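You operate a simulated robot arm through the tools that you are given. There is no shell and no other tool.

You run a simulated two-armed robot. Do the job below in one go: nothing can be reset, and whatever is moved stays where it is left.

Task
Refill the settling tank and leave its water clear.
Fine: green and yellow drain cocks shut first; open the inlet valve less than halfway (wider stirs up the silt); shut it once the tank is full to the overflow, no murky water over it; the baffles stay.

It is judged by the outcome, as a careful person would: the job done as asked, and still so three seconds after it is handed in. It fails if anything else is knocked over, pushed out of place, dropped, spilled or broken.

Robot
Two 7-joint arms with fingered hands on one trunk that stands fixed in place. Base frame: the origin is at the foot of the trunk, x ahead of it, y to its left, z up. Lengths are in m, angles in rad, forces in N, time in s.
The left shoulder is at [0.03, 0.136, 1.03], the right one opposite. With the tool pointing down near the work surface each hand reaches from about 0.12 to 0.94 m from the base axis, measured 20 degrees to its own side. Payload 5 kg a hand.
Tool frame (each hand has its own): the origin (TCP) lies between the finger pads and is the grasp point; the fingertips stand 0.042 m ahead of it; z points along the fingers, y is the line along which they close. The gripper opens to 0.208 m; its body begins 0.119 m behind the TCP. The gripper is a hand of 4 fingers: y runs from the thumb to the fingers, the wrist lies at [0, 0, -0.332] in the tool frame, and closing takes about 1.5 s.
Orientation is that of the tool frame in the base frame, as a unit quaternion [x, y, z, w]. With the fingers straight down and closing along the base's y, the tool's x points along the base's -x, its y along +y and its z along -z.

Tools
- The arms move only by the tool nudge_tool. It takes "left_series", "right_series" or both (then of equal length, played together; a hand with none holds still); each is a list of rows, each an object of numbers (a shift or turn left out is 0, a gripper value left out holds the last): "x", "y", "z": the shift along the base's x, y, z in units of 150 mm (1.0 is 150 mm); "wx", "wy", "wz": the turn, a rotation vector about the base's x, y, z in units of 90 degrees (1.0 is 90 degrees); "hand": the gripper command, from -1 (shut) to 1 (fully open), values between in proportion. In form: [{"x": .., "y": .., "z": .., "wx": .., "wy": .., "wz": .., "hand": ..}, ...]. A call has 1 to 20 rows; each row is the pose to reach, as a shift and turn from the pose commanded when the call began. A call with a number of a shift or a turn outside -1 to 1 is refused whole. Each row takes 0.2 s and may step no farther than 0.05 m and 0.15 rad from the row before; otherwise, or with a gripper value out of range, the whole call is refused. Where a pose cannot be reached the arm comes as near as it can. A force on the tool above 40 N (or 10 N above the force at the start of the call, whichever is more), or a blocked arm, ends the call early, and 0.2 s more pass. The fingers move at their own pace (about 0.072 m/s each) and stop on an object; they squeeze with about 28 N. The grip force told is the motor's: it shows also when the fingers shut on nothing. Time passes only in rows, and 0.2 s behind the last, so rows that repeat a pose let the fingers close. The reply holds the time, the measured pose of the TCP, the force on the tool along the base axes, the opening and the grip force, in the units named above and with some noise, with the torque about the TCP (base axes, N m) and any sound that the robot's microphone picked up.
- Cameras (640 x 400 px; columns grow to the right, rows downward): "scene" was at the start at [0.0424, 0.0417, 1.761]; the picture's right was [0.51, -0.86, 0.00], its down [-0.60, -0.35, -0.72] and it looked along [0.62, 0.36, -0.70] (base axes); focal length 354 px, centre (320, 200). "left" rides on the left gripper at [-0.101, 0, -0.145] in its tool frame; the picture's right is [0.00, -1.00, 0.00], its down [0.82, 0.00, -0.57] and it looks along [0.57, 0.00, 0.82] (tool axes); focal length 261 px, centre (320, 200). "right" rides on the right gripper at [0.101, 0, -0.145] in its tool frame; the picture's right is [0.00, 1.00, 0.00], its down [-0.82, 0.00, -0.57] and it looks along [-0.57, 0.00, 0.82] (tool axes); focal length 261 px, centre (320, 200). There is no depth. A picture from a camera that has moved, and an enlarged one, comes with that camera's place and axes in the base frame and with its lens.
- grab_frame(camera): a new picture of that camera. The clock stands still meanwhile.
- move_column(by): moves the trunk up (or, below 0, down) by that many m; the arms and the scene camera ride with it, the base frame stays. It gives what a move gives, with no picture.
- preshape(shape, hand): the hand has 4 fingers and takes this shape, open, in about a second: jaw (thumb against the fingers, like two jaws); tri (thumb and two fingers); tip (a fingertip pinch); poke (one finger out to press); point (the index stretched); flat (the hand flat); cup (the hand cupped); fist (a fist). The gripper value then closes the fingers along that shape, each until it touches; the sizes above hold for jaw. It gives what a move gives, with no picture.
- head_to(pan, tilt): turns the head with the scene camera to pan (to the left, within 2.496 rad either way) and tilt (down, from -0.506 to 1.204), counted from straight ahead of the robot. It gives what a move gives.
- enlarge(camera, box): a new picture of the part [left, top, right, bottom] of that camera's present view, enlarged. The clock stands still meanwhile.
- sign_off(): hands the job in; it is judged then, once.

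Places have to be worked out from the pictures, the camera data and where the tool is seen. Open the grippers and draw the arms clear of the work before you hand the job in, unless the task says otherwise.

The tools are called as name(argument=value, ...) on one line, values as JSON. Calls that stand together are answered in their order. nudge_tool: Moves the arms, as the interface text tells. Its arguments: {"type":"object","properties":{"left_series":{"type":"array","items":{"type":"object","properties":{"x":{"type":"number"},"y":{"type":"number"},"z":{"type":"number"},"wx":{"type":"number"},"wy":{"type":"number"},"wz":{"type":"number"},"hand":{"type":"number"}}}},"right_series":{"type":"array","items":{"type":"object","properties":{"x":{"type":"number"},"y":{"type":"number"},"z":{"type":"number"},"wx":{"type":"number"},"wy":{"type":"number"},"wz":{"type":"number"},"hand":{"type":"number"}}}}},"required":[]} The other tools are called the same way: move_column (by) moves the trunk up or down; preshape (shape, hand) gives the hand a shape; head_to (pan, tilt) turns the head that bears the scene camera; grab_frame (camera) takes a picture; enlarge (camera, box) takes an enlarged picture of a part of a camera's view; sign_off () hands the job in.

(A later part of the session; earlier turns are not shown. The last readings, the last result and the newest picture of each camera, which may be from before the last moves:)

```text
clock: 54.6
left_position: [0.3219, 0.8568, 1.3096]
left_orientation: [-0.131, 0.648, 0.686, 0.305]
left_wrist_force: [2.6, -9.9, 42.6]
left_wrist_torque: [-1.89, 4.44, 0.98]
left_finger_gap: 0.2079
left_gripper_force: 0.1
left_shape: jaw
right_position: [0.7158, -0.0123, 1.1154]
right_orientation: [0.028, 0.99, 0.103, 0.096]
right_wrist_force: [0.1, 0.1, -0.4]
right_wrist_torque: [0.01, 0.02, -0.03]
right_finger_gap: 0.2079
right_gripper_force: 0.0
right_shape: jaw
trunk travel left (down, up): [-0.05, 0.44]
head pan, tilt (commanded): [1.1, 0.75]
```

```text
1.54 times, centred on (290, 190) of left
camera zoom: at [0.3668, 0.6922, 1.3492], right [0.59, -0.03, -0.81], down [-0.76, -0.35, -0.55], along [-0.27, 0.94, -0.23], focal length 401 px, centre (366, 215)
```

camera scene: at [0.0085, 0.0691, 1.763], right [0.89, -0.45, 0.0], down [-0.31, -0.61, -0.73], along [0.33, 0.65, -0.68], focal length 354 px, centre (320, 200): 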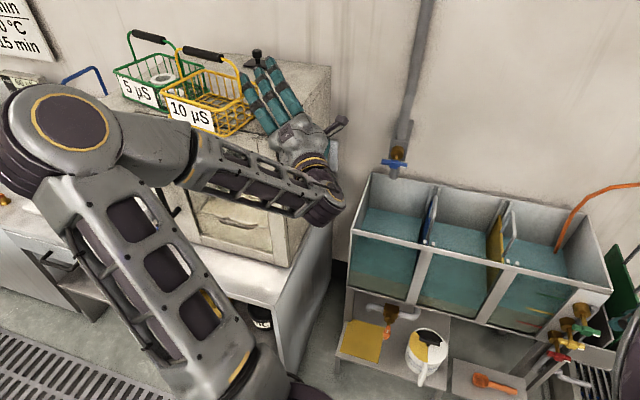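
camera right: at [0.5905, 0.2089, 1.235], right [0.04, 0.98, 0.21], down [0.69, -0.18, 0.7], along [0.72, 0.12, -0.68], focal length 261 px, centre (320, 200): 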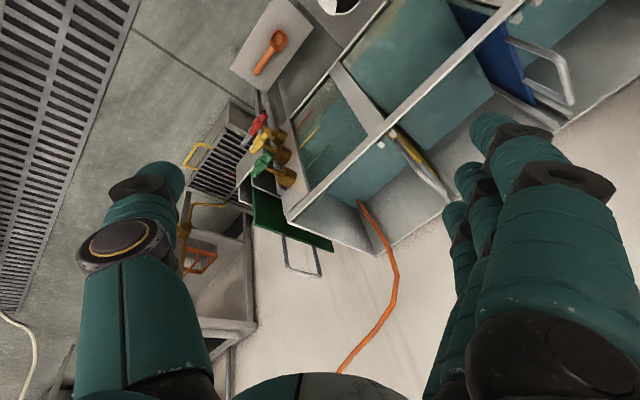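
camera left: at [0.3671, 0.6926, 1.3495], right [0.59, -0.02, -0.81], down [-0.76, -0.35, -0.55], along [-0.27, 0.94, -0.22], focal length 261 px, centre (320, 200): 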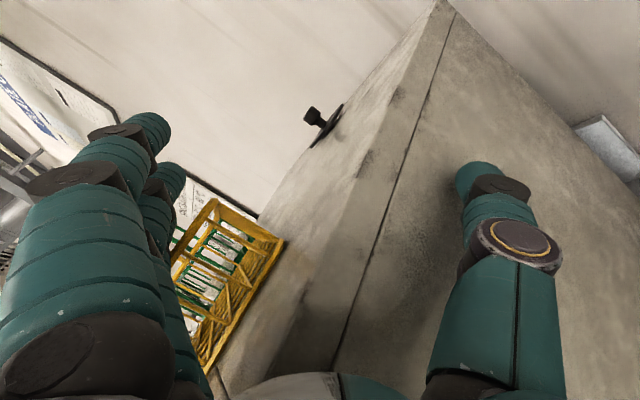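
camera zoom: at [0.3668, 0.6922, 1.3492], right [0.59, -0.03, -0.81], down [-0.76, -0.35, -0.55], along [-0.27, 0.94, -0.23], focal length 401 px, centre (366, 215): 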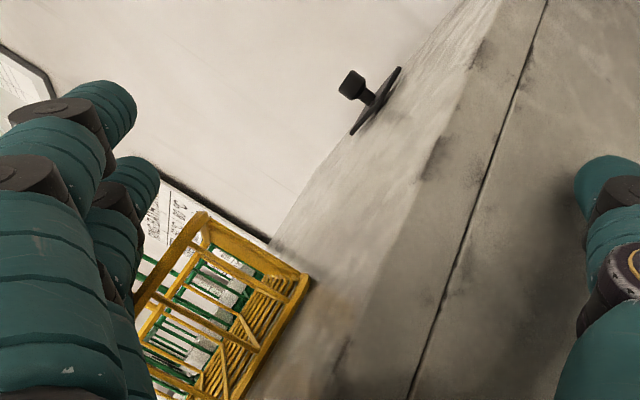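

The yellow basket was pushed about 10 cm and the green about 5 cm by the fingers; both still stand. The hand now straddles the oven's top-right edge and presses down with about 42 N. I'll lift it straight up a little, easing right, to free it without hooking the basket.

nudge_tool(left_series=[{"z": 0.05, "x": 0.02}, {"z": 0.1, "x": 0.05}, {"z": 0.16, "x": 0.08}, {"z": 0.22, "x": 0.1}, {"z": 0.28, "x": 0.12}])

enlarge(camera="scene", box=[90, 20, 370, 200])

```text
clock: 55.9
left_position: [0.3378, 0.8606, 1.3474]
left_orientation: [-0.132, 0.65, 0.684, 0.304]
left_wrist_force: [-1.2, 0.1, -0.1]
left_wrist_torque: [0.04, -0.02, 0.01]
left_finger_gap: 0.2081
left_gripper_force: 0.0
left_shape: jaw
right_position: [0.7142, -0.0084, 1.1148]
right_orientation: [0.029, 0.99, 0.102, 0.096]
right_wrist_force: [-0.2, 0.7, -0.5]
right_wrist_torque: [-0.03, -0.02, 0.02]
right_finger_gap: 0.2078
right_gripper_force: 0.0
right_shape: jaw
trunk travel left (down, up): [-0.05, 0.44]
head pan, tilt (commanded): [1.1, 0.75]
```

```text
2.22 times, centred on (230, 110) of scene
camera zoom: at [0.0091, 0.074, 1.7626], right [0.89, -0.45, 0.0], down [-0.31, -0.61, -0.73], along [0.33, 0.65, -0.68], focal length 787 px, centre (520, 400)
```

zoom: 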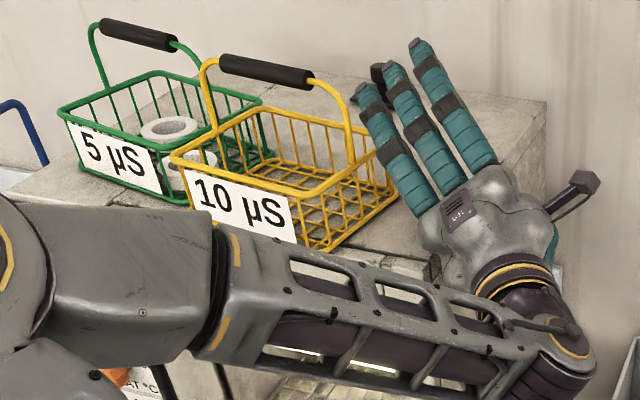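

The hand is free and forces are zero. I mean to put the baskets back where they stood, so I'll take the left camera's view to place the yellow handle in space.

grab_frame(camera="left")

grab_frame(camera="scene")

```text
taken
camera left: at [0.3839, 0.6968, 1.388], right [0.59, -0.03, -0.81], down [-0.76, -0.35, -0.55], along [-0.27, 0.93, -0.23], focal length 261 px, centre (320, 200)
```

left: 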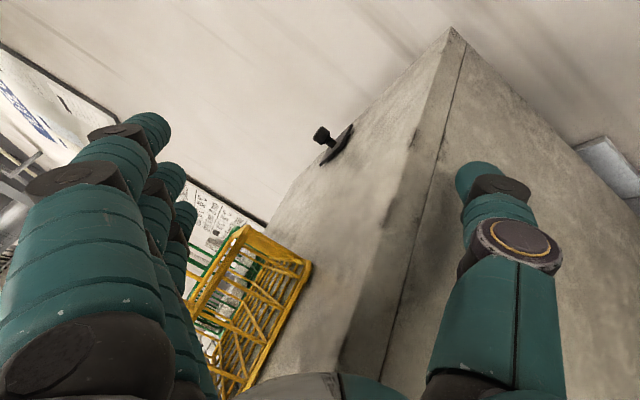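

```text
taken
camera scene: at [0.0091, 0.074, 1.7626], right [0.89, -0.45, 0.0], down [-0.31, -0.61, -0.73], along [0.33, 0.65, -0.68], focal length 354 px, centre (320, 200)
```

scene: 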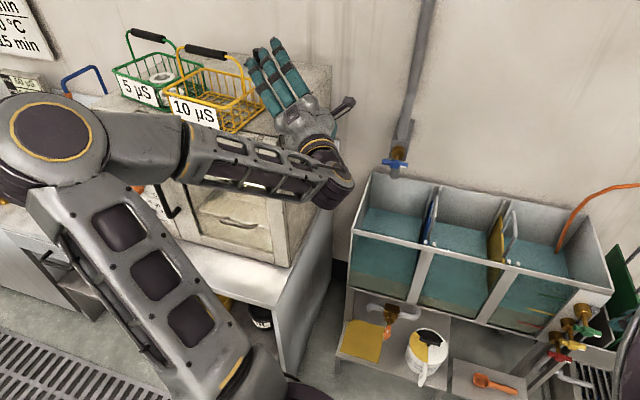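

The handles run along about u=[0.46, −0.89], and I estimate yellow needs to go back by about [+0.09, −0.025] and green by about [+0.03, −0.03]. I'll first raise the left hand clear of the baskets and draw it back, in small steps.

nudge_tool(left_series=[{"z": 0.2}, {"z": 0.4}, {"z": 0.6}, {"z": 0.8}, {"z": 1.0}])

nudge_tool(left_series=[{"y": -0.2, "x": 0.05}, {"y": -0.4, "x": 0.1}, {"y": -0.6, "x": 0.15}, {"y": -0.8, "x": 0.2}, {"y": -1.0, "x": 0.25}])

grab_frame(camera="scene")

```text
clock: 57.0
left_position: [0.3366, 0.8598, 1.4976]
left_orientation: [-0.132, 0.649, 0.684, 0.304]
left_wrist_force: [-0.8, -0.2, 0.2]
left_wrist_torque: [-0.08, 0.03, 0.02]
left_finger_gap: 0.208
left_gripper_force: 0.1
left_shape: jaw
right_position: [0.7138, -0.0098, 1.116]
right_orientation: [0.028, 0.99, 0.103, 0.096]
right_wrist_force: [-0.4, -1.1, 0.2]
right_wrist_torque: [0.08, -0.06, 0.0]
right_finger_gap: 0.2077
right_gripper_force: 0.2
right_shape: jaw
trunk travel left (down, up): [-0.05, 0.44]
head pan, tilt (commanded): [1.1, 0.75]
```

```text
clock: 58.2
left_position: [0.377, 0.7085, 1.4968]
left_orientation: [-0.133, 0.649, 0.684, 0.303]
left_wrist_force: [0.5, -0.8, 1.2]
left_wrist_torque: [-0.04, 0.01, 0.06]
left_finger_gap: 0.208
left_gripper_force: 0.1
left_shape: jaw
right_position: [0.7144, -0.0095, 1.114]
right_orientation: [0.029, 0.99, 0.102, 0.097]
right_wrist_force: [0.2, -1.2, 0.0]
right_wrist_torque: [0.14, 0.01, 0.03]
right_finger_gap: 0.208
right_gripper_force: 0.1
right_shape: jaw
trunk travel left (down, up): [-0.05, 0.44]
head pan, tilt (commanded): [1.1, 0.75]
```

```text
taken
camera scene: at [0.0096, 0.0727, 1.7627], right [0.89, -0.45, 0.0], down [-0.31, -0.61, -0.73], along [0.33, 0.65, -0.68], focal length 354 px, centre (320, 200)
```

scene: 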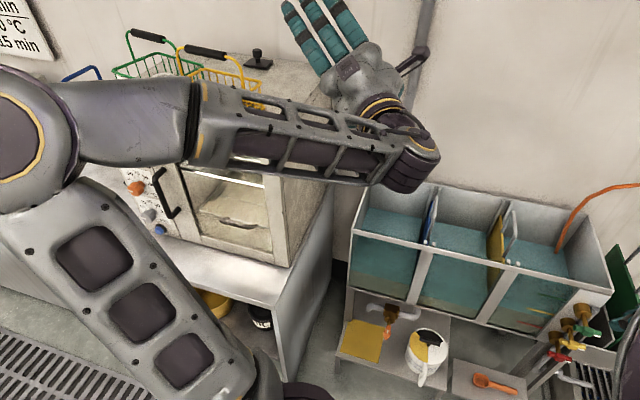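

The left hand is clear of the oven. I'll turn it toward the baskets (pointing along −u, camera on top) in two careful halves, watching for reach limits.

nudge_tool(left_series=[{"wx": 0.001, "wy": -0.062, "wz": 0.037}, {"wx": 0.002, "wy": -0.124, "wz": 0.074}, {"wx": 0.003, "wy": -0.186, "wz": 0.111}, {"wx": 0.003, "wy": -0.247, "wz": 0.148}])

```text
clock: 59.5
left_position: [0.3264, 0.7457, 1.4846]
left_orientation: [-0.352, 0.543, 0.707, 0.287]
left_wrist_force: [3.6, -2.7, -0.4]
left_wrist_torque: [-0.12, -0.07, 0.4]
left_finger_gap: 0.2079
left_gripper_force: 0.1
left_shape: jaw
right_position: [0.7174, -0.0134, 1.1126]
right_orientation: [0.028, 0.99, 0.103, 0.095]
right_wrist_force: [1.1, -4.1, -0.5]
right_wrist_torque: [0.57, 0.16, 0.12]
right_finger_gap: 0.2079
right_gripper_force: 0.0
right_shape: jaw
trunk travel left (down, up): [-0.05, 0.44]
head pan, tilt (commanded): [1.1, 0.75]
stopped in row 4 (left hand): the arm was blocked; the commanded pose is now the measured one
```

The arm was blocked by something other than the tool. I'll look at where its links are.

grab_frame(camera="scene")

grab_frame(camera="left")

head_to(pan=1.9, tilt=0.75)

grab_frame(camera="scene")

```text
taken
camera scene: at [0.0139, 0.0685, 1.7628], right [0.89, -0.46, 0.0], down [-0.31, -0.6, -0.73], along [0.33, 0.65, -0.68], focal length 354 px, centre (320, 200)
```

scene: 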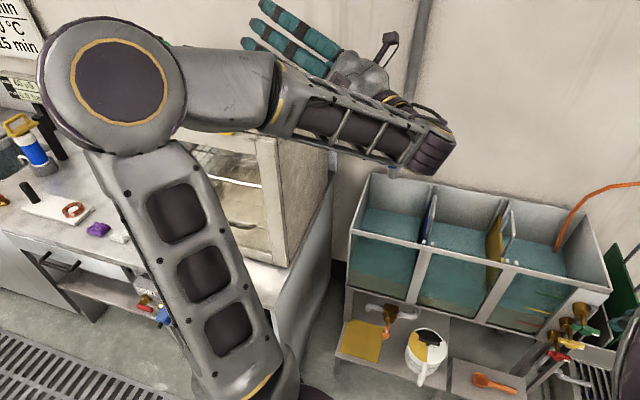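

```text
taken
camera left: at [0.4108, 0.6043, 1.5422], right [0.79, 0.25, -0.56], down [-0.37, -0.53, -0.76], along [-0.49, 0.81, -0.33], focal length 261 px, centre (320, 200)
```

left: 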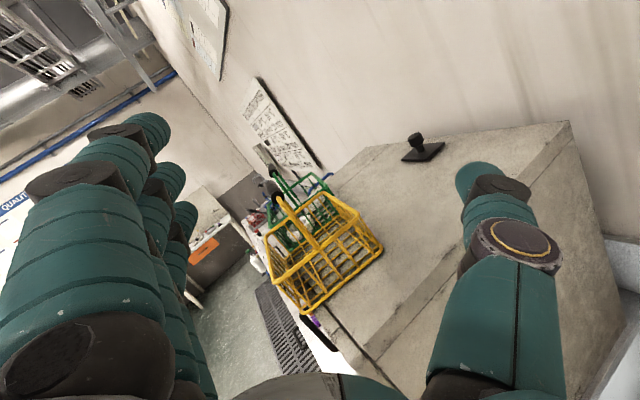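

```text
clock: 60.6
left_position: [0.3206, 0.7503, 1.4817]
left_orientation: [-0.355, 0.543, 0.705, 0.286]
left_wrist_force: [0.1, -0.1, -0.8]
left_wrist_torque: [-0.02, 0.01, 0.02]
left_finger_gap: 0.208
left_gripper_force: 0.1
left_shape: jaw
right_position: [0.7135, -0.0064, 1.116]
right_orientation: [0.027, 0.99, 0.103, 0.096]
right_wrist_force: [-0.3, 0.6, 0.1]
right_wrist_torque: [-0.01, 0.01, -0.02]
right_finger_gap: 0.208
right_gripper_force: 0.0
right_shape: jaw
trunk travel left (down, up): [-0.05, 0.44]
head pan, tilt (commanded): [1.901, 0.75]
```

```text
taken
camera scene: at [-0.0555, 0.079, 1.7626], right [0.95, 0.32, 0.0], down [0.22, -0.65, -0.73], along [-0.24, 0.69, -0.68], focal length 354 px, centre (320, 200)
```

scene: 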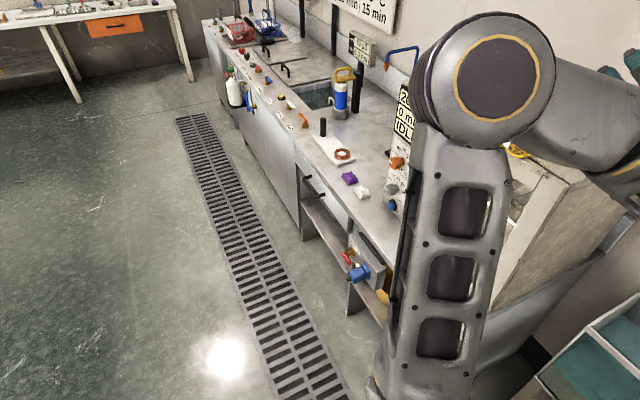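

The block seems to be the arm re-posing quickly rather than a collision. I'll zoom in on the left camera's view of the baskets to place their handles.

enlarge(camera="left", box=[220, 120, 440, 340])

head_to(pan=1.1, tilt=0.75)

grab_frame(camera="scene")

```text
1.82 times, centred on (330, 230) of left
camera zoom: at [0.4057, 0.6104, 1.5412], right [0.79, 0.25, -0.56], down [-0.37, -0.54, -0.76], along [-0.49, 0.81, -0.33], focal length 474 px, centre (302, 146)
```

zoom: 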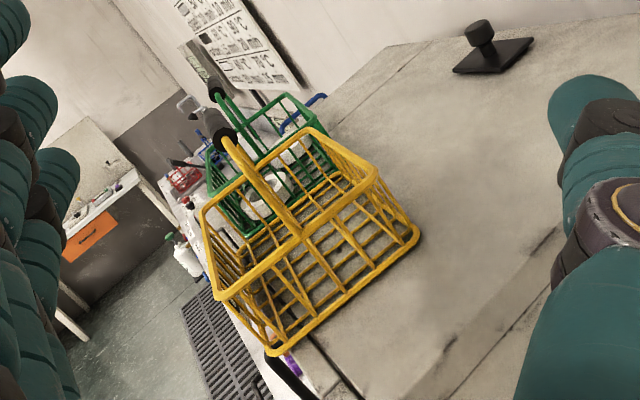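

```text
clock: 61.7
left_position: [0.3199, 0.7516, 1.4821]
left_orientation: [-0.354, 0.542, 0.706, 0.286]
left_wrist_force: [0.1, -0.1, -0.8]
left_wrist_torque: [0.02, -0.01, 0.0]
left_finger_gap: 0.208
left_gripper_force: 0.1
left_shape: jaw
right_position: [0.7151, -0.0065, 1.1152]
right_orientation: [0.027, 0.99, 0.102, 0.096]
right_wrist_force: [0.2, -0.2, 1.1]
right_wrist_torque: [-0.04, -0.02, 0.02]
right_finger_gap: 0.2079
right_gripper_force: 0.1
right_shape: jaw
trunk travel left (down, up): [-0.05, 0.44]
head pan, tilt (commanded): [1.1, 0.75]
```

```text
taken
camera scene: at [0.009, 0.0741, 1.7626], right [0.89, -0.45, 0.0], down [-0.31, -0.61, -0.73], along [0.33, 0.65, -0.68], focal length 354 px, centre (320, 200)
```

scene: 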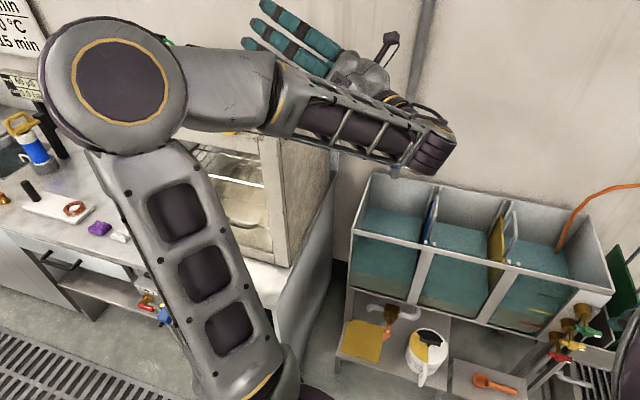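

The baskets are aligned with the wall (handle axis along h≈[0.71, −0.71]); yellow's grip centre is now at about [0.149, 0.928, 1.456], and I judge it began near [0.237, 0.911]. I'll turn the left hand slowly to point along −h so it can straddle the handle.

nudge_tool(left_series=[{"wx": 0.008, "wy": -0.0325, "wz": 0.0278}, {"wx": 0.016, "wy": -0.065, "wz": 0.0556}, {"wx": 0.024, "wy": -0.0976, "wz": 0.0834}, {"wx": 0.032, "wy": -0.13, "wz": 0.111}, {"wx": 0.04, "wy": -0.163, "wz": 0.139}, {"wx": 0.048, "wy": -0.195, "wz": 0.167}])

grab_frame(camera="scene")

```text
clock: 63.1
left_position: [0.3215, 0.8099, 1.5707]
left_orientation: [-0.508, 0.429, 0.693, 0.278]
left_wrist_force: [-0.5, 0.2, 0.4]
left_wrist_torque: [-0.02, 0.01, -0.01]
left_finger_gap: 0.208
left_gripper_force: 0.1
left_shape: jaw
left hand out of reach, approached as far as the arm can: row 2, 3, 4, 5, 6
right_position: [0.7153, -0.0075, 1.1151]
right_orientation: [0.025, 0.99, 0.103, 0.096]
right_wrist_force: [0.5, -0.6, -0.4]
right_wrist_torque: [0.12, 0.03, -0.01]
right_finger_gap: 0.208
right_gripper_force: 0.0
right_shape: jaw
trunk travel left (down, up): [-0.05, 0.44]
head pan, tilt (commanded): [1.1, 0.75]
```

```text
taken
camera scene: at [0.0095, 0.0732, 1.7626], right [0.89, -0.45, 0.0], down [-0.31, -0.61, -0.73], along [0.33, 0.65, -0.68], focal length 354 px, centre (320, 200)
```

scene: 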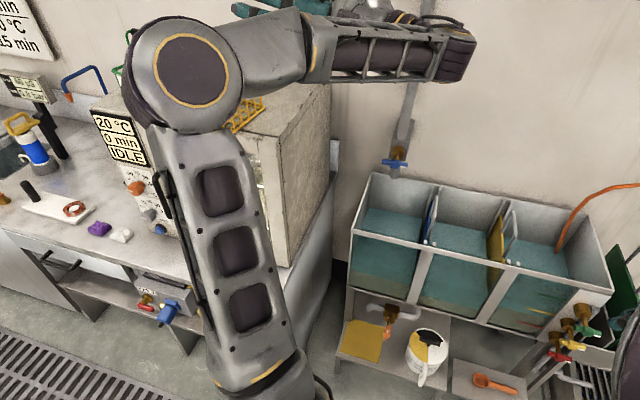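

The solver drifted, but the hand now points roughly along the handle axis at a safe height (z≈1.57). Moving it over the yellow handle should also bring the wrist to an easier place, so I'll shift part way and check.

nudge_tool(left_series=[{"x": -0.1, "y": 0.06}, {"x": -0.2, "y": 0.12}, {"x": -0.3, "y": 0.18}, {"x": -0.4, "y": 0.24}, {"x": -0.5, "y": 0.3}])

grab_frame(camera="left")

grab_frame(camera="scene")

```text
clock: 64.3
left_position: [0.2452, 0.8534, 1.5696]
left_orientation: [-0.515, 0.414, 0.695, 0.283]
left_wrist_force: [-0.7, 0.2, -0.3]
left_wrist_torque: [0.01, -0.03, -0.02]
left_finger_gap: 0.2076
left_gripper_force: 0.1
left_shape: jaw
left hand out of reach, approached as far as the arm can: row 1
right_position: [0.7133, -0.0056, 1.1153]
right_orientation: [0.026, 0.99, 0.102, 0.096]
right_wrist_force: [0.9, -0.3, -0.1]
right_wrist_torque: [-0.04, -0.02, 0.01]
right_finger_gap: 0.2082
right_gripper_force: 0.1
right_shape: jaw
trunk travel left (down, up): [-0.05, 0.44]
head pan, tilt (commanded): [1.1, 0.75]
```

```text
taken
camera left: at [0.3454, 0.7318, 1.647], right [0.82, 0.5, -0.28], down [0.02, -0.52, -0.85], along [-0.57, 0.69, -0.44], focal length 261 px, centre (320, 200)
```

left: 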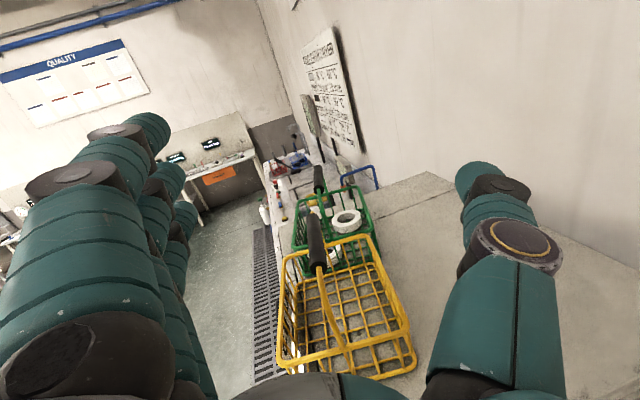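

```text
taken
camera scene: at [0.0086, 0.0745, 1.7626], right [0.89, -0.45, 0.0], down [-0.31, -0.61, -0.73], along [0.33, 0.65, -0.68], focal length 354 px, centre (320, 200)
```

scene: 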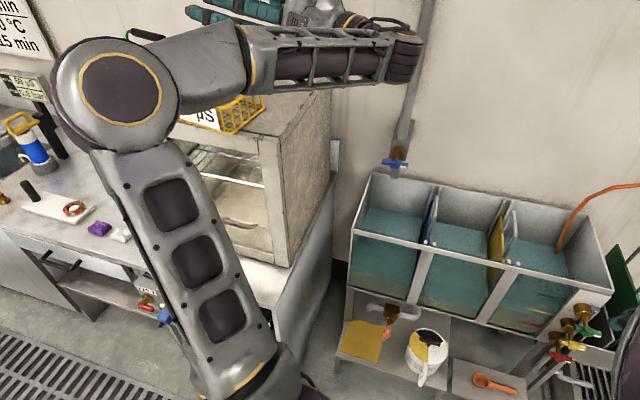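

The left camera now shows both baskets clearly, with the yellow black grip from about [0.184, 0.893] to [0.097, 0.998] at z≈1.456. I'll bring the hand above the grip, levelled and aligned with it, and half close it.

nudge_tool(left_series=[{"x": -0.1, "y": 0.076, "wx": 0.0064, "wy": -0.033, "wz": 0.0182, "hand": 0}, {"x": -0.2, "y": 0.152, "wx": 0.0128, "wy": -0.066, "wz": 0.0364, "hand": 0}, {"x": -0.3, "y": 0.228, "wx": 0.0192, "wy": -0.099, "wz": 0.0546, "hand": 0}, {"x": -0.4, "y": 0.304, "wx": 0.0257, "wy": -0.132, "wz": 0.0727, "hand": 0}, {"x": -0.5, "y": 0.38, "wx": 0.032, "wy": -0.165, "wz": 0.091, "hand": 0}, {"x": -0.58, "y": 0.457, "wx": 0.0385, "wy": -0.1977, "wz": 0.1091, "hand": 0}, {"x": -0.58, "y": 0.457, "wx": 0.0385, "wy": -0.1977, "wz": 0.1091, "hand": 0}])

grab_frame(camera="left")

grab_frame(camera="scene")

```text
clock: 65.9
left_position: [0.154, 0.9463, 1.5921]
left_orientation: [-0.64, 0.301, 0.64, 0.299]
left_wrist_force: [0.1, 0.0, -1.0]
left_wrist_torque: [-0.04, -0.03, 0.01]
left_finger_gap: 0.1051
left_gripper_force: 0.1
left_shape: jaw
left hand out of reach, approached as far as the arm can: row 2, 3, 4, 5, 6, 7
right_position: [0.7147, -0.0061, 1.1146]
right_orientation: [0.026, 0.99, 0.103, 0.095]
right_wrist_force: [0.5, 0.0, -0.4]
right_wrist_torque: [0.07, 0.0, -0.03]
right_finger_gap: 0.2077
right_gripper_force: 0.0
right_shape: jaw
trunk travel left (down, up): [-0.05, 0.44]
head pan, tilt (commanded): [1.1, 0.75]
```

```text
taken
camera left: at [0.2444, 0.8347, 1.6935], right [0.77, 0.64, 0.0], down [0.37, -0.44, -0.82], along [-0.52, 0.63, -0.57], focal length 261 px, centre (320, 200)
```

left: 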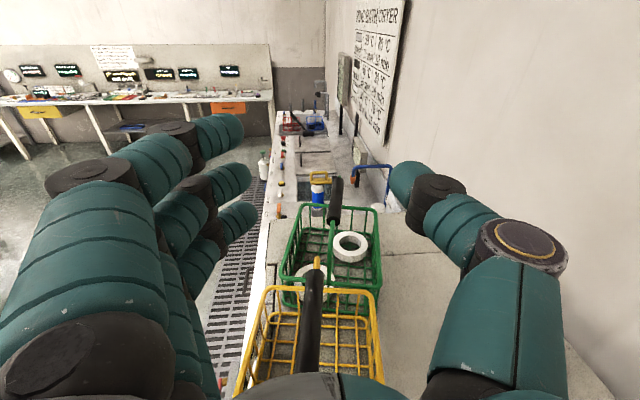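

```text
taken
camera scene: at [0.0091, 0.0734, 1.7627], right [0.89, -0.45, 0.0], down [-0.31, -0.61, -0.73], along [0.33, 0.65, -0.68], focal length 354 px, centre (320, 200)
```

scene: 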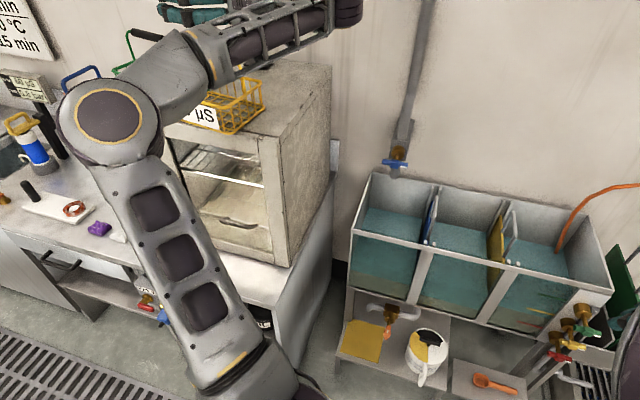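

The hand is now level above the yellow handle and aligned with it. I'll descend so the grip comes between thumb and fingers, keeping the lowest finger above the rim.

nudge_tool(left_series=[{"z": -0.12}, {"z": -0.24}, {"z": -0.36}, {"z": -0.48}, {"z": -0.48}])

grab_frame(camera="left")

```text
clock: 67.1
left_position: [0.1449, 0.9802, 1.5446]
left_orientation: [-0.64, 0.3, 0.641, 0.299]
left_wrist_force: [0.9, -1.1, -0.2]
left_wrist_torque: [-0.03, -0.04, -0.02]
left_finger_gap: 0.1049
left_gripper_force: 0.1
left_shape: jaw
left hand out of reach, approached as far as the arm can: row 1, 2, 3, 4, 5
right_position: [0.7147, -0.0081, 1.1146]
right_orientation: [0.027, 0.99, 0.102, 0.096]
right_wrist_force: [0.6, -0.4, -0.9]
right_wrist_torque: [0.1, 0.03, -0.04]
right_finger_gap: 0.2077
right_gripper_force: 0.1
right_shape: jaw
trunk travel left (down, up): [-0.05, 0.44]
head pan, tilt (commanded): [1.1, 0.75]
```

```text
taken
camera left: at [0.2357, 0.8706, 1.6454], right [0.77, 0.64, 0.0], down [0.37, -0.44, -0.82], along [-0.52, 0.63, -0.57], focal length 261 px, centre (320, 200)
```

left: 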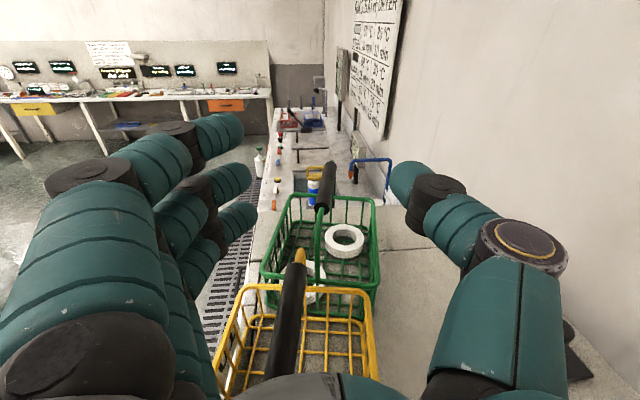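

The solver can't get lower in this pose because the wrist bends too far. Pointing along +y, with the thumb below the grip and the fingers above, should be easier, so I'll go back up the way I came first.

nudge_tool(left_series=[{"z": 0.25}, {"z": 0.5}, {"x": 0.12, "y": -0.1, "z": 0.55}, {"x": 0.24, "y": -0.2, "z": 0.55}, {"x": 0.36, "y": -0.3, "z": 0.55}, {"x": 0.48, "y": -0.4, "z": 0.55}, {"x": 0.58, "y": -0.48, "z": 0.55}])

grab_frame(camera="scene")

```text
clock: 68.7
left_position: [0.2301, 0.9124, 1.6333]
left_orientation: [-0.641, 0.3, 0.641, 0.297]
left_wrist_force: [-0.9, -1.0, -0.7]
left_wrist_torque: [0.0, 0.02, 0.01]
left_finger_gap: 0.1048
left_gripper_force: 0.0
left_shape: jaw
left hand out of reach, approached as far as the arm can: row 7
right_position: [0.715, -0.0068, 1.1158]
right_orientation: [0.027, 0.99, 0.102, 0.096]
right_wrist_force: [0.1, -1.4, -0.3]
right_wrist_torque: [0.01, 0.02, 0.0]
right_finger_gap: 0.2081
right_gripper_force: 0.0
right_shape: jaw
trunk travel left (down, up): [-0.05, 0.44]
head pan, tilt (commanded): [1.1, 0.75]
```

```text
taken
camera scene: at [0.0099, 0.0735, 1.7626], right [0.89, -0.45, 0.0], down [-0.31, -0.61, -0.73], along [0.33, 0.65, -0.68], focal length 354 px, centre (320, 200)
```

scene: 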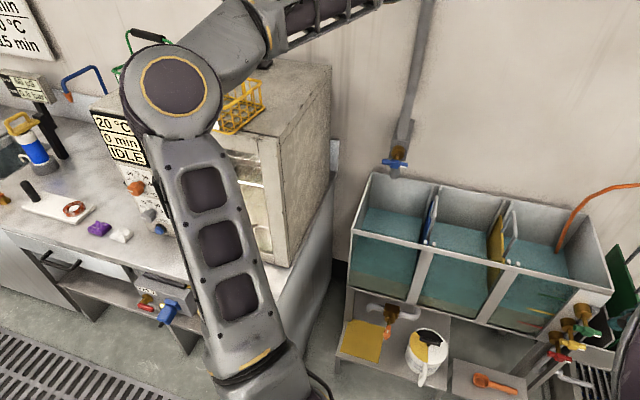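

The hand is above the baskets again. Next I'll yaw it 40° back toward pointing straight along +y, in small rows.

nudge_tool(left_series=[{"wz": -0.055}, {"wz": -0.11}, {"wz": -0.165}, {"wz": -0.22}, {"wz": -0.275}, {"wz": -0.33}, {"wz": -0.385}, {"wz": -0.44}, {"wz": -0.44}])

grab_frame(camera="left")

grab_frame(camera="scene")

```text
clock: 70.7
left_position: [0.2314, 0.9131, 1.6325]
left_orientation: [0.501, -0.499, -0.501, -0.499]
left_wrist_force: [0.0, 0.1, 0.2]
left_wrist_torque: [0.01, -0.03, 0.07]
left_finger_gap: 0.1046
left_gripper_force: 0.1
left_shape: jaw
right_position: [0.7142, -0.0057, 1.1153]
right_orientation: [0.027, 0.99, 0.103, 0.095]
right_wrist_force: [-0.1, 0.3, -0.4]
right_wrist_torque: [0.01, 0.07, 0.02]
right_finger_gap: 0.2081
right_gripper_force: 0.0
right_shape: jaw
trunk travel left (down, up): [-0.05, 0.44]
head pan, tilt (commanded): [1.1, 0.75]
```

```text
taken
camera left: at [0.2307, 0.7702, 1.7332], right [1.0, 0.0, 0.0], down [0.01, -0.57, -0.82], along [0.0, 0.82, -0.57], focal length 261 px, centre (320, 200)
```

left: 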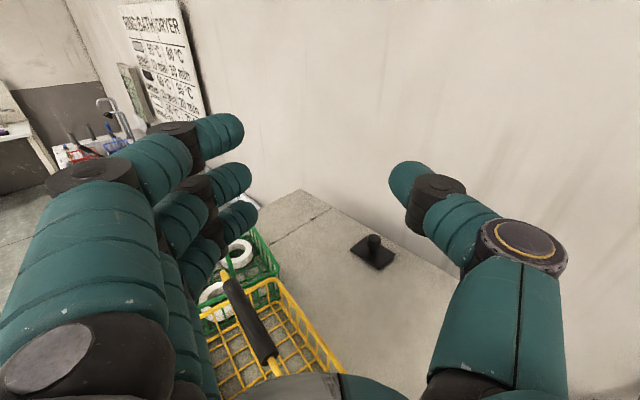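

```text
taken
camera scene: at [0.0102, 0.0741, 1.7626], right [0.89, -0.45, 0.0], down [-0.31, -0.61, -0.73], along [0.33, 0.65, -0.68], focal length 354 px, centre (320, 200)
```

scene: 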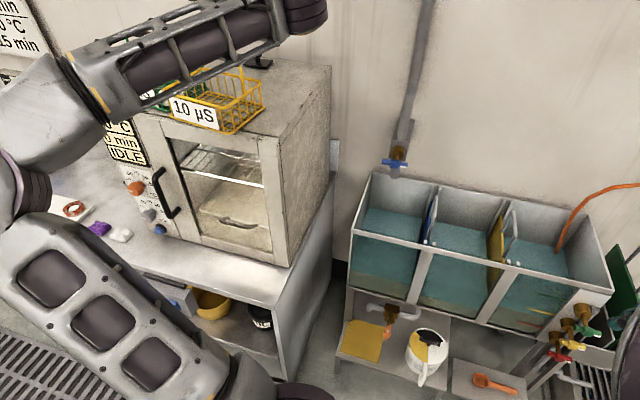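

The hand now points cleanly along +y with no reach warning, above and right of the yellow handle. I'll roll it 90° about its axis so the thumb goes below and the fingers above.

nudge_tool(left_series=[{"wy": 0.075}, {"wy": 0.15}, {"wy": 0.225}, {"wy": 0.3}, {"wy": 0.375}, {"wy": 0.45}, {"wy": 0.525}])

nudge_tool(left_series=[{"wy": 0.075}, {"wy": 0.15}, {"wy": 0.225}, {"wy": 0.3}, {"wy": 0.375}, {"wy": 0.45}, {"wy": 0.475}, {"wy": 0.475}])

grab_frame(camera="left")

grab_frame(camera="scene")

```text
clock: 72.3
left_position: [0.2302, 0.9136, 1.6326]
left_orientation: [-0.257, 0.657, 0.661, 0.256]
left_wrist_force: [0.7, 1.0, 0.6]
left_wrist_torque: [0.01, 0.02, 0.02]
left_finger_gap: 0.105
left_gripper_force: 0.1
left_shape: jaw
right_position: [0.7148, -0.0071, 1.1155]
right_orientation: [0.026, 0.99, 0.103, 0.096]
right_wrist_force: [-0.2, -0.9, -0.5]
right_wrist_torque: [-0.03, 0.0, -0.01]
right_finger_gap: 0.2079
right_gripper_force: 0.0
right_shape: jaw
trunk travel left (down, up): [-0.05, 0.44]
head pan, tilt (commanded): [1.1, 0.75]
```

```text
clock: 74.1
left_position: [0.2315, 0.9135, 1.6317]
left_orientation: [0.0, 0.705, 0.709, 0.0]
left_wrist_force: [0.0, 0.8, -0.3]
left_wrist_torque: [0.01, -0.01, 0.01]
left_finger_gap: 0.1049
left_gripper_force: 0.1
left_shape: jaw
right_position: [0.7153, -0.0066, 1.1148]
right_orientation: [0.027, 0.99, 0.101, 0.096]
right_wrist_force: [1.5, 0.2, -0.3]
right_wrist_torque: [0.04, -0.03, 0.03]
right_finger_gap: 0.2079
right_gripper_force: 0.0
right_shape: jaw
trunk travel left (down, up): [-0.05, 0.44]
head pan, tilt (commanded): [1.1, 0.75]
```

```text
taken
camera left: at [0.3305, 0.7703, 1.6324], right [0.0, 0.0, -1.0], down [-0.82, -0.57, -0.01], along [-0.57, 0.82, 0.0], focal length 261 px, centre (320, 200)
```

left: 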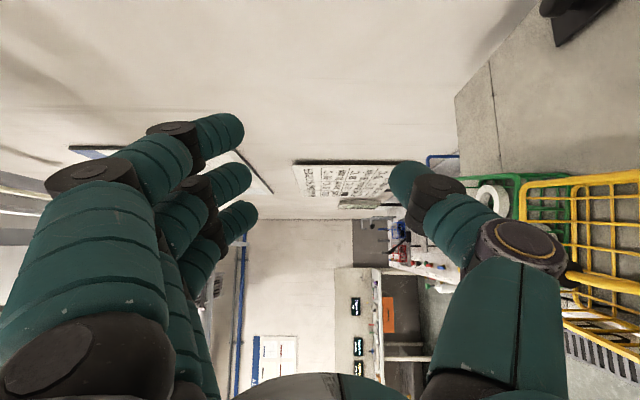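

```text
taken
camera scene: at [0.0092, 0.0741, 1.7626], right [0.89, -0.45, 0.0], down [-0.31, -0.61, -0.73], along [0.33, 0.65, -0.68], focal length 354 px, centre (320, 200)
```

scene: 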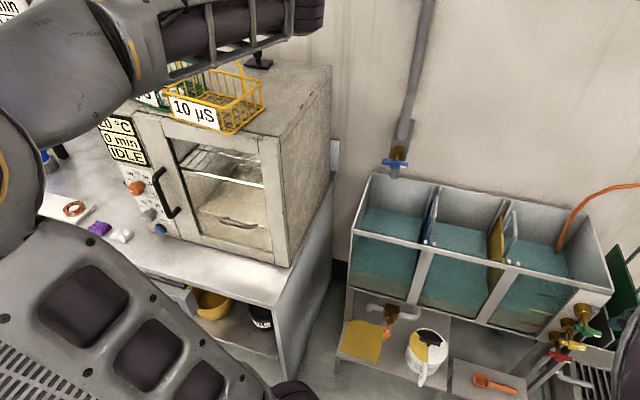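

Rolling worked cleanly. With the hand level, the thumb's knuckle would foul the basket rim, so it's better to come in tilted down about 50° from the front. That needs height, so I'll raise the trunk 0.25 m first.

move_column(by=0.25)

grab_frame(camera="scene")

```text
clock: 76.7
left_position: [0.2301, 0.9134, 1.8824]
left_orientation: [0.0, 0.705, 0.709, 0.0]
left_wrist_force: [0.0, -0.2, -0.4]
left_wrist_torque: [0.01, 0.01, -0.02]
left_finger_gap: 0.1048
left_gripper_force: 0.0
left_shape: jaw
right_position: [0.7134, -0.0071, 1.3649]
right_orientation: [0.026, 0.99, 0.102, 0.096]
right_wrist_force: [0.6, -0.1, 0.4]
right_wrist_torque: [0.01, -0.03, 0.0]
right_finger_gap: 0.208
right_gripper_force: 0.2
right_shape: jaw
trunk travel left (down, up): [-0.3, 0.19]
head pan, tilt (commanded): [1.1, 0.75]
```

```text
taken
camera scene: at [0.0092, 0.0742, 2.0124], right [0.89, -0.45, 0.0], down [-0.31, -0.61, -0.73], along [0.33, 0.65, -0.68], focal length 354 px, centre (320, 200)
```

scene: 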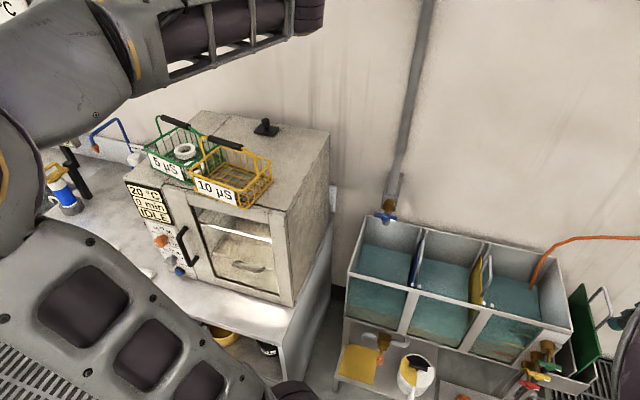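

The higher camera gives a clear view of both baskets on the oven, so I'll zoom in to measure them.

enlarge(camera="scene", box=[120, 100, 340, 240])

grab_frame(camera="left")

```text
2.86 times, centred on (230, 170) of scene
camera zoom: at [0.0092, 0.0742, 2.0124], right [0.89, -0.45, 0.0], down [-0.31, -0.61, -0.73], along [0.33, 0.65, -0.68], focal length 1011 px, centre (577, 286)
```

zoom: 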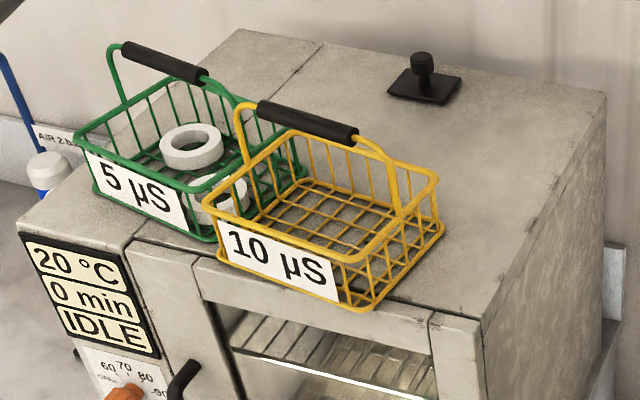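

```text
taken
camera left: at [0.3305, 0.7705, 1.8822], right [0.0, 0.0, -1.0], down [-0.82, -0.57, -0.01], along [-0.57, 0.82, 0.0], focal length 261 px, centre (320, 200)
```

left: 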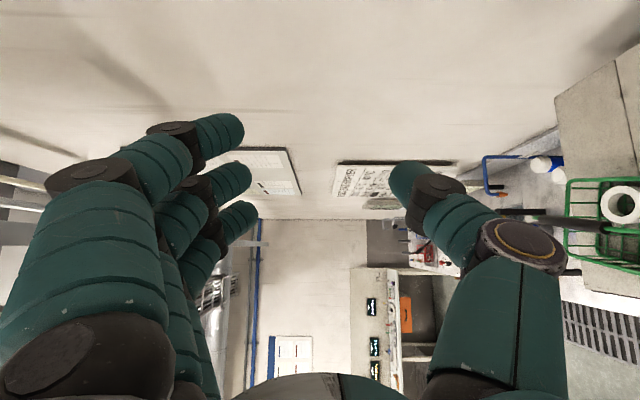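

I measure the yellow grip at about [0.153, 0.933, 1.456], with its axis at about 130° azimuth, and the oven's front edge along −h. I'll bring the left hand down and back in front of the baskets, still level.

nudge_tool(left_series=[{"x": -0.09, "y": -0.13, "z": -0.17}, {"x": -0.18, "y": -0.25, "z": -0.34}, {"x": -0.27, "y": -0.38, "z": -0.5}, {"x": -0.36, "y": -0.5, "z": -0.67}, {"x": -0.45, "y": -0.63, "z": -0.84}, {"x": -0.53, "y": -0.75, "z": -1.0}])

nudge_tool(left_series=[{"wx": -0.06}, {"wx": -0.12}, {"wx": -0.18}, {"wx": -0.24}, {"wx": -0.3}, {"wx": -0.3}])

grab_frame(camera="scene")

```text
clock: 78.1
left_position: [0.1506, 0.7992, 1.7346]
left_orientation: [0.0, 0.705, 0.709, 0.0]
left_wrist_force: [-0.6, 0.5, 0.6]
left_wrist_torque: [-0.05, -0.05, -0.07]
left_finger_gap: 0.1044
left_gripper_force: 0.1
left_shape: jaw
right_position: [0.7138, -0.0075, 1.3644]
right_orientation: [0.027, 0.99, 0.102, 0.096]
right_wrist_force: [0.3, -0.2, -0.4]
right_wrist_torque: [0.05, -0.03, 0.01]
right_finger_gap: 0.2081
right_gripper_force: 0.1
right_shape: jaw
trunk travel left (down, up): [-0.3, 0.19]
head pan, tilt (commanded): [1.1, 0.75]
```

```text
clock: 79.5
left_position: [0.1521, 0.8015, 1.7328]
left_orientation: [0.0, 0.852, 0.523, 0.001]
left_wrist_force: [0.0, 0.1, -0.4]
left_wrist_torque: [-0.01, -0.04, -0.03]
left_finger_gap: 0.1043
left_gripper_force: 0.1
left_shape: jaw
right_position: [0.7133, -0.0061, 1.3653]
right_orientation: [0.026, 0.99, 0.102, 0.097]
right_wrist_force: [-0.3, 0.1, 0.3]
right_wrist_torque: [0.01, -0.03, -0.03]
right_finger_gap: 0.2079
right_gripper_force: 0.1
right_shape: jaw
trunk travel left (down, up): [-0.3, 0.19]
head pan, tilt (commanded): [1.1, 0.75]
```

```text
taken
camera scene: at [0.0087, 0.0739, 2.0126], right [0.89, -0.45, 0.0], down [-0.31, -0.61, -0.73], along [0.33, 0.65, -0.68], focal length 354 px, centre (320, 200)
```

scene: 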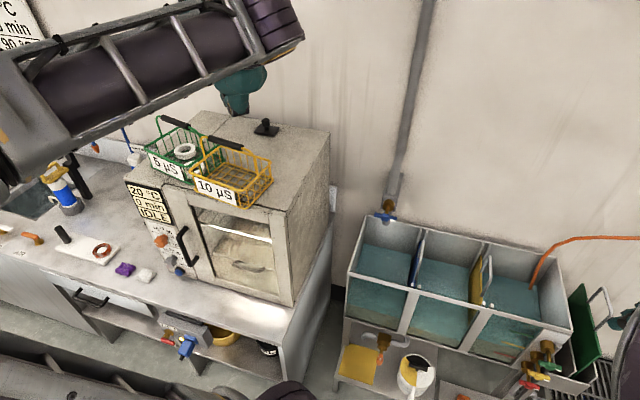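

No reach problems. I'll continue the pitch to 50° and lower somewhat.

nudge_tool(left_series=[{"wx": -0.05, "z": -0.08}, {"wx": -0.1, "z": -0.16}, {"wx": -0.15, "z": -0.24}, {"wx": -0.2, "z": -0.32}, {"wx": -0.256, "z": -0.4}, {"wx": -0.256, "z": -0.4}])

nudge_tool(left_series=[{"wz": -0.06}, {"wz": -0.12}, {"wz": -0.18}, {"wz": -0.24}, {"wz": -0.28}, {"wz": -0.28}])

grab_frame(camera="left")

grab_frame(camera="scene")

```text
clock: 80.9
left_position: [0.1505, 0.8014, 1.6723]
left_orientation: [0.0, 0.939, 0.344, -0.001]
left_wrist_force: [-0.8, -0.8, 0.1]
left_wrist_torque: [0.0, -0.06, -0.04]
left_finger_gap: 0.1044
left_gripper_force: 0.1
left_shape: jaw
right_position: [0.713, -0.0075, 1.365]
right_orientation: [0.026, 0.99, 0.102, 0.096]
right_wrist_force: [-0.4, -0.4, -0.2]
right_wrist_torque: [0.08, 0.01, 0.0]
right_finger_gap: 0.2079
right_gripper_force: 0.0
right_shape: jaw
trunk travel left (down, up): [-0.3, 0.19]
head pan, tilt (commanded): [1.1, 0.75]
```

```text
clock: 82.3
left_position: [0.1508, 0.8012, 1.6731]
left_orientation: [0.205, 0.916, 0.336, 0.075]
left_wrist_force: [0.0, -0.4, 0.8]
left_wrist_torque: [-0.01, 0.0, 0.05]
left_finger_gap: 0.1045
left_gripper_force: 0.1
left_shape: jaw
right_position: [0.7149, -0.0071, 1.3657]
right_orientation: [0.027, 0.99, 0.103, 0.095]
right_wrist_force: [0.1, -0.5, -0.5]
right_wrist_torque: [0.01, 0.0, 0.02]
right_finger_gap: 0.208
right_gripper_force: 0.0
right_shape: jaw
trunk travel left (down, up): [-0.3, 0.19]
head pan, tilt (commanded): [1.1, 0.75]
```

```text
taken
camera left: at [0.2018, 0.6751, 1.7838], right [-0.32, -0.69, -0.65], down [-0.9, 0.01, 0.43], along [-0.29, 0.72, -0.63], focal length 261 px, centre (320, 200)
```

left: 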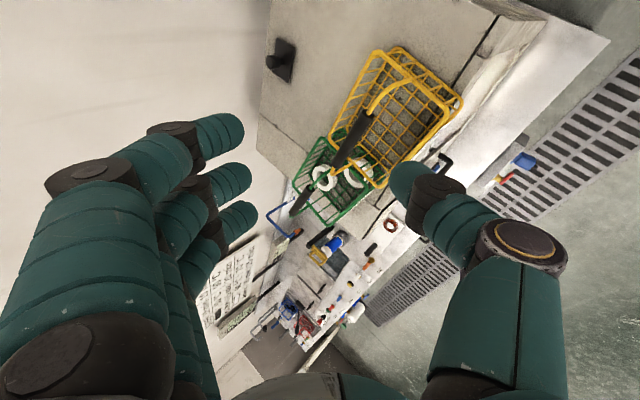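

```text
taken
camera scene: at [0.0095, 0.0738, 2.0126], right [0.89, -0.45, 0.0], down [-0.31, -0.61, -0.73], along [0.33, 0.65, -0.68], focal length 354 px, centre (320, 200)
```

scene: 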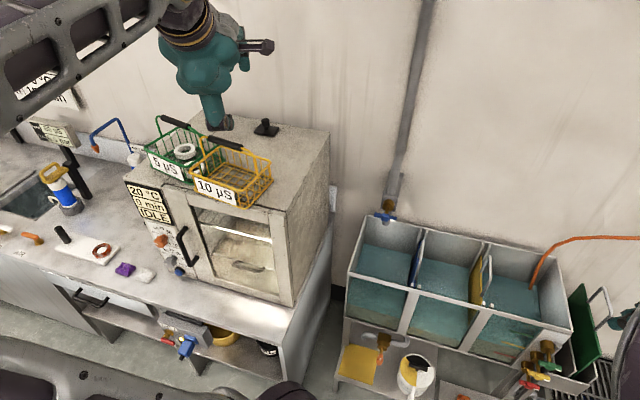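

Still no reach problems. I'll finish the yaw so the grip lies square across the fingers.

nudge_tool(left_series=[{"wz": -0.06}, {"wz": -0.12}, {"wz": -0.18}, {"wz": -0.24}, {"wz": -0.28}, {"wz": -0.28}])

grab_frame(camera="left")

```text
clock: 83.7
left_position: [0.1506, 0.8018, 1.6737]
left_orientation: [0.4, 0.849, 0.312, 0.147]
left_wrist_force: [0.1, -0.2, 1.0]
left_wrist_torque: [-0.02, 0.0, 0.01]
left_finger_gap: 0.1046
left_gripper_force: 0.1
left_shape: jaw
right_position: [0.7143, -0.0057, 1.3649]
right_orientation: [0.027, 0.99, 0.102, 0.096]
right_wrist_force: [-0.3, -0.8, 0.5]
right_wrist_torque: [-0.01, 0.03, -0.02]
right_finger_gap: 0.2081
right_gripper_force: 0.0
right_shape: jaw
trunk travel left (down, up): [-0.3, 0.19]
head pan, tilt (commanded): [1.1, 0.75]
```

```text
taken
camera left: at [0.1426, 0.6653, 1.7837], right [-0.59, -0.49, -0.65], down [-0.81, 0.4, 0.43], along [0.04, 0.78, -0.63], focal length 261 px, centre (320, 200)
```

left: 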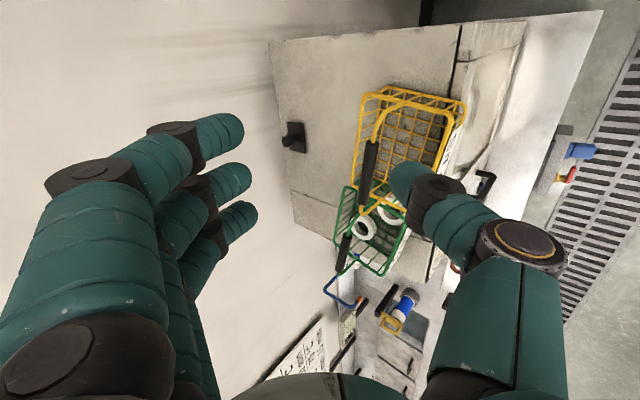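

The grip is now square to the hand, and the left camera confirms the bar centre at about [0.154, 0.935, 1.456]. I'll move to a pre-grasp point 0.1 m short of it along the pointing direction.

nudge_tool(left_series=[{"x": -0.08, "y": 0.107, "z": -0.164, "hand": -0.23}, {"x": -0.16, "y": 0.214, "z": -0.327, "hand": -0.23}, {"x": -0.24, "y": 0.321, "z": -0.49, "hand": -0.23}, {"x": -0.32, "y": 0.428, "z": -0.654, "hand": -0.23}, {"x": -0.404, "y": 0.535, "z": -0.818, "hand": -0.23}, {"x": -0.404, "y": 0.535, "z": -0.818, "hand": -0.23}])

grab_frame(camera="left")

enlarge(camera="scene", box=[100, 60, 340, 220])

```text
clock: 85.1
left_position: [0.0893, 0.8812, 1.5515]
left_orientation: [0.4, 0.849, 0.312, 0.148]
left_wrist_force: [0.3, 1.2, 0.3]
left_wrist_torque: [0.06, 0.03, 0.02]
left_finger_gap: 0.0806
left_gripper_force: 0.0
left_shape: jaw
right_position: [0.7151, -0.0082, 1.3653]
right_orientation: [0.027, 0.99, 0.103, 0.096]
right_wrist_force: [-0.2, 0.0, -0.6]
right_wrist_torque: [0.08, 0.01, -0.02]
right_finger_gap: 0.2079
right_gripper_force: 0.0
right_shape: jaw
trunk travel left (down, up): [-0.3, 0.19]
head pan, tilt (commanded): [1.1, 0.75]
```

```text
taken
camera left: at [0.0814, 0.7454, 1.661], right [-0.59, -0.49, -0.65], down [-0.81, 0.39, 0.43], along [0.04, 0.78, -0.63], focal length 261 px, centre (320, 200)
```

left: 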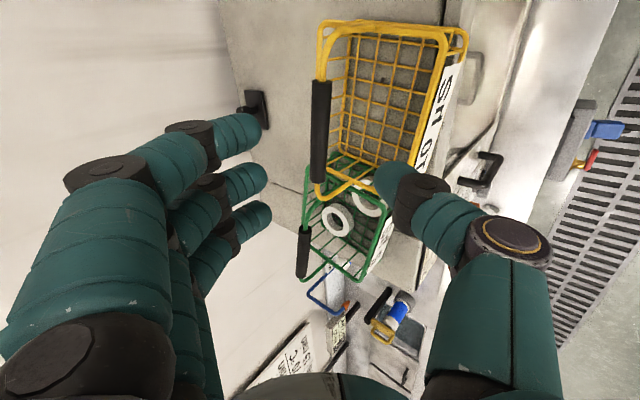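

```text
2.50 times, centred on (220, 140) of scene
camera zoom: at [0.0095, 0.073, 2.0127], right [0.89, -0.45, 0.0], down [-0.31, -0.61, -0.73], along [0.33, 0.65, -0.68], focal length 885 px, centre (570, 350)
```

zoom: 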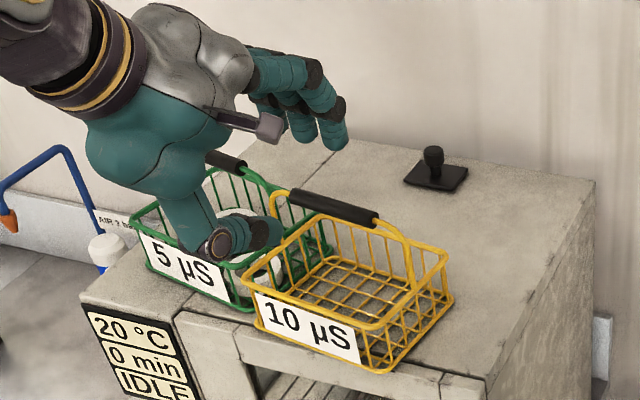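

The bar is centred on the hand's axis, 0.126 m ahead. I'll advance 0.1 m along the pointing direction so it comes between the fingertips, then look.

nudge_tool(left_series=[{"x": 0.084, "y": 0.07, "z": -0.128}, {"x": 0.168, "y": 0.139, "z": -0.256}, {"x": 0.252, "y": 0.208, "z": -0.385}, {"x": 0.336, "y": 0.278, "z": -0.513}, {"x": 0.336, "y": 0.278, "z": -0.513}])

grab_frame(camera="left")

enlarge(camera="scene", box=[100, 60, 340, 220])

```text
clock: 86.3
left_position: [0.1395, 0.9231, 1.4725]
left_orientation: [0.4, 0.849, 0.312, 0.146]
left_wrist_force: [0.0, 0.5, 0.3]
left_wrist_torque: [0.07, -0.05, 0.02]
left_finger_gap: 0.0808
left_gripper_force: 0.0
left_shape: jaw
right_position: [0.7129, -0.0074, 1.3666]
right_orientation: [0.027, 0.99, 0.103, 0.097]
right_wrist_force: [-0.1, 0.1, -0.2]
right_wrist_torque: [0.09, -0.05, 0.0]
right_finger_gap: 0.2078
right_gripper_force: 0.1
right_shape: jaw
trunk travel left (down, up): [-0.3, 0.19]
head pan, tilt (commanded): [1.1, 0.75]
```

```text
taken
camera left: at [0.1313, 0.7866, 1.5838], right [-0.58, -0.49, -0.65], down [-0.81, 0.39, 0.43], along [0.04, 0.78, -0.63], focal length 261 px, centre (320, 200)
```

left: 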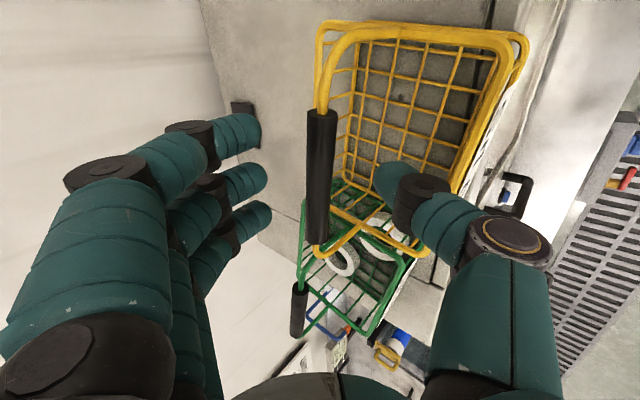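

```text
2.50 times, centred on (220, 140) of scene
camera zoom: at [0.008, 0.0728, 2.0127], right [0.89, -0.45, 0.0], down [-0.31, -0.61, -0.73], along [0.33, 0.65, -0.68], focal length 885 px, centre (570, 350)
```

zoom: 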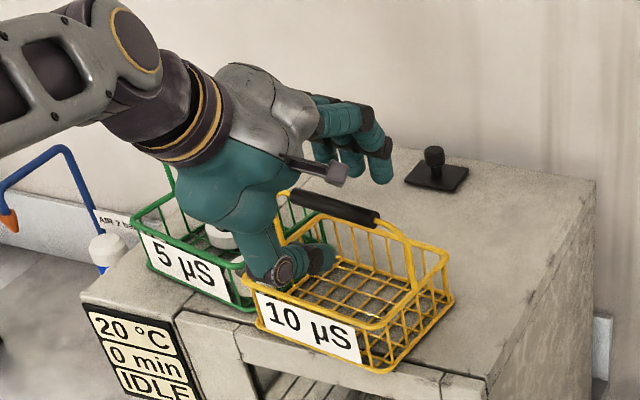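

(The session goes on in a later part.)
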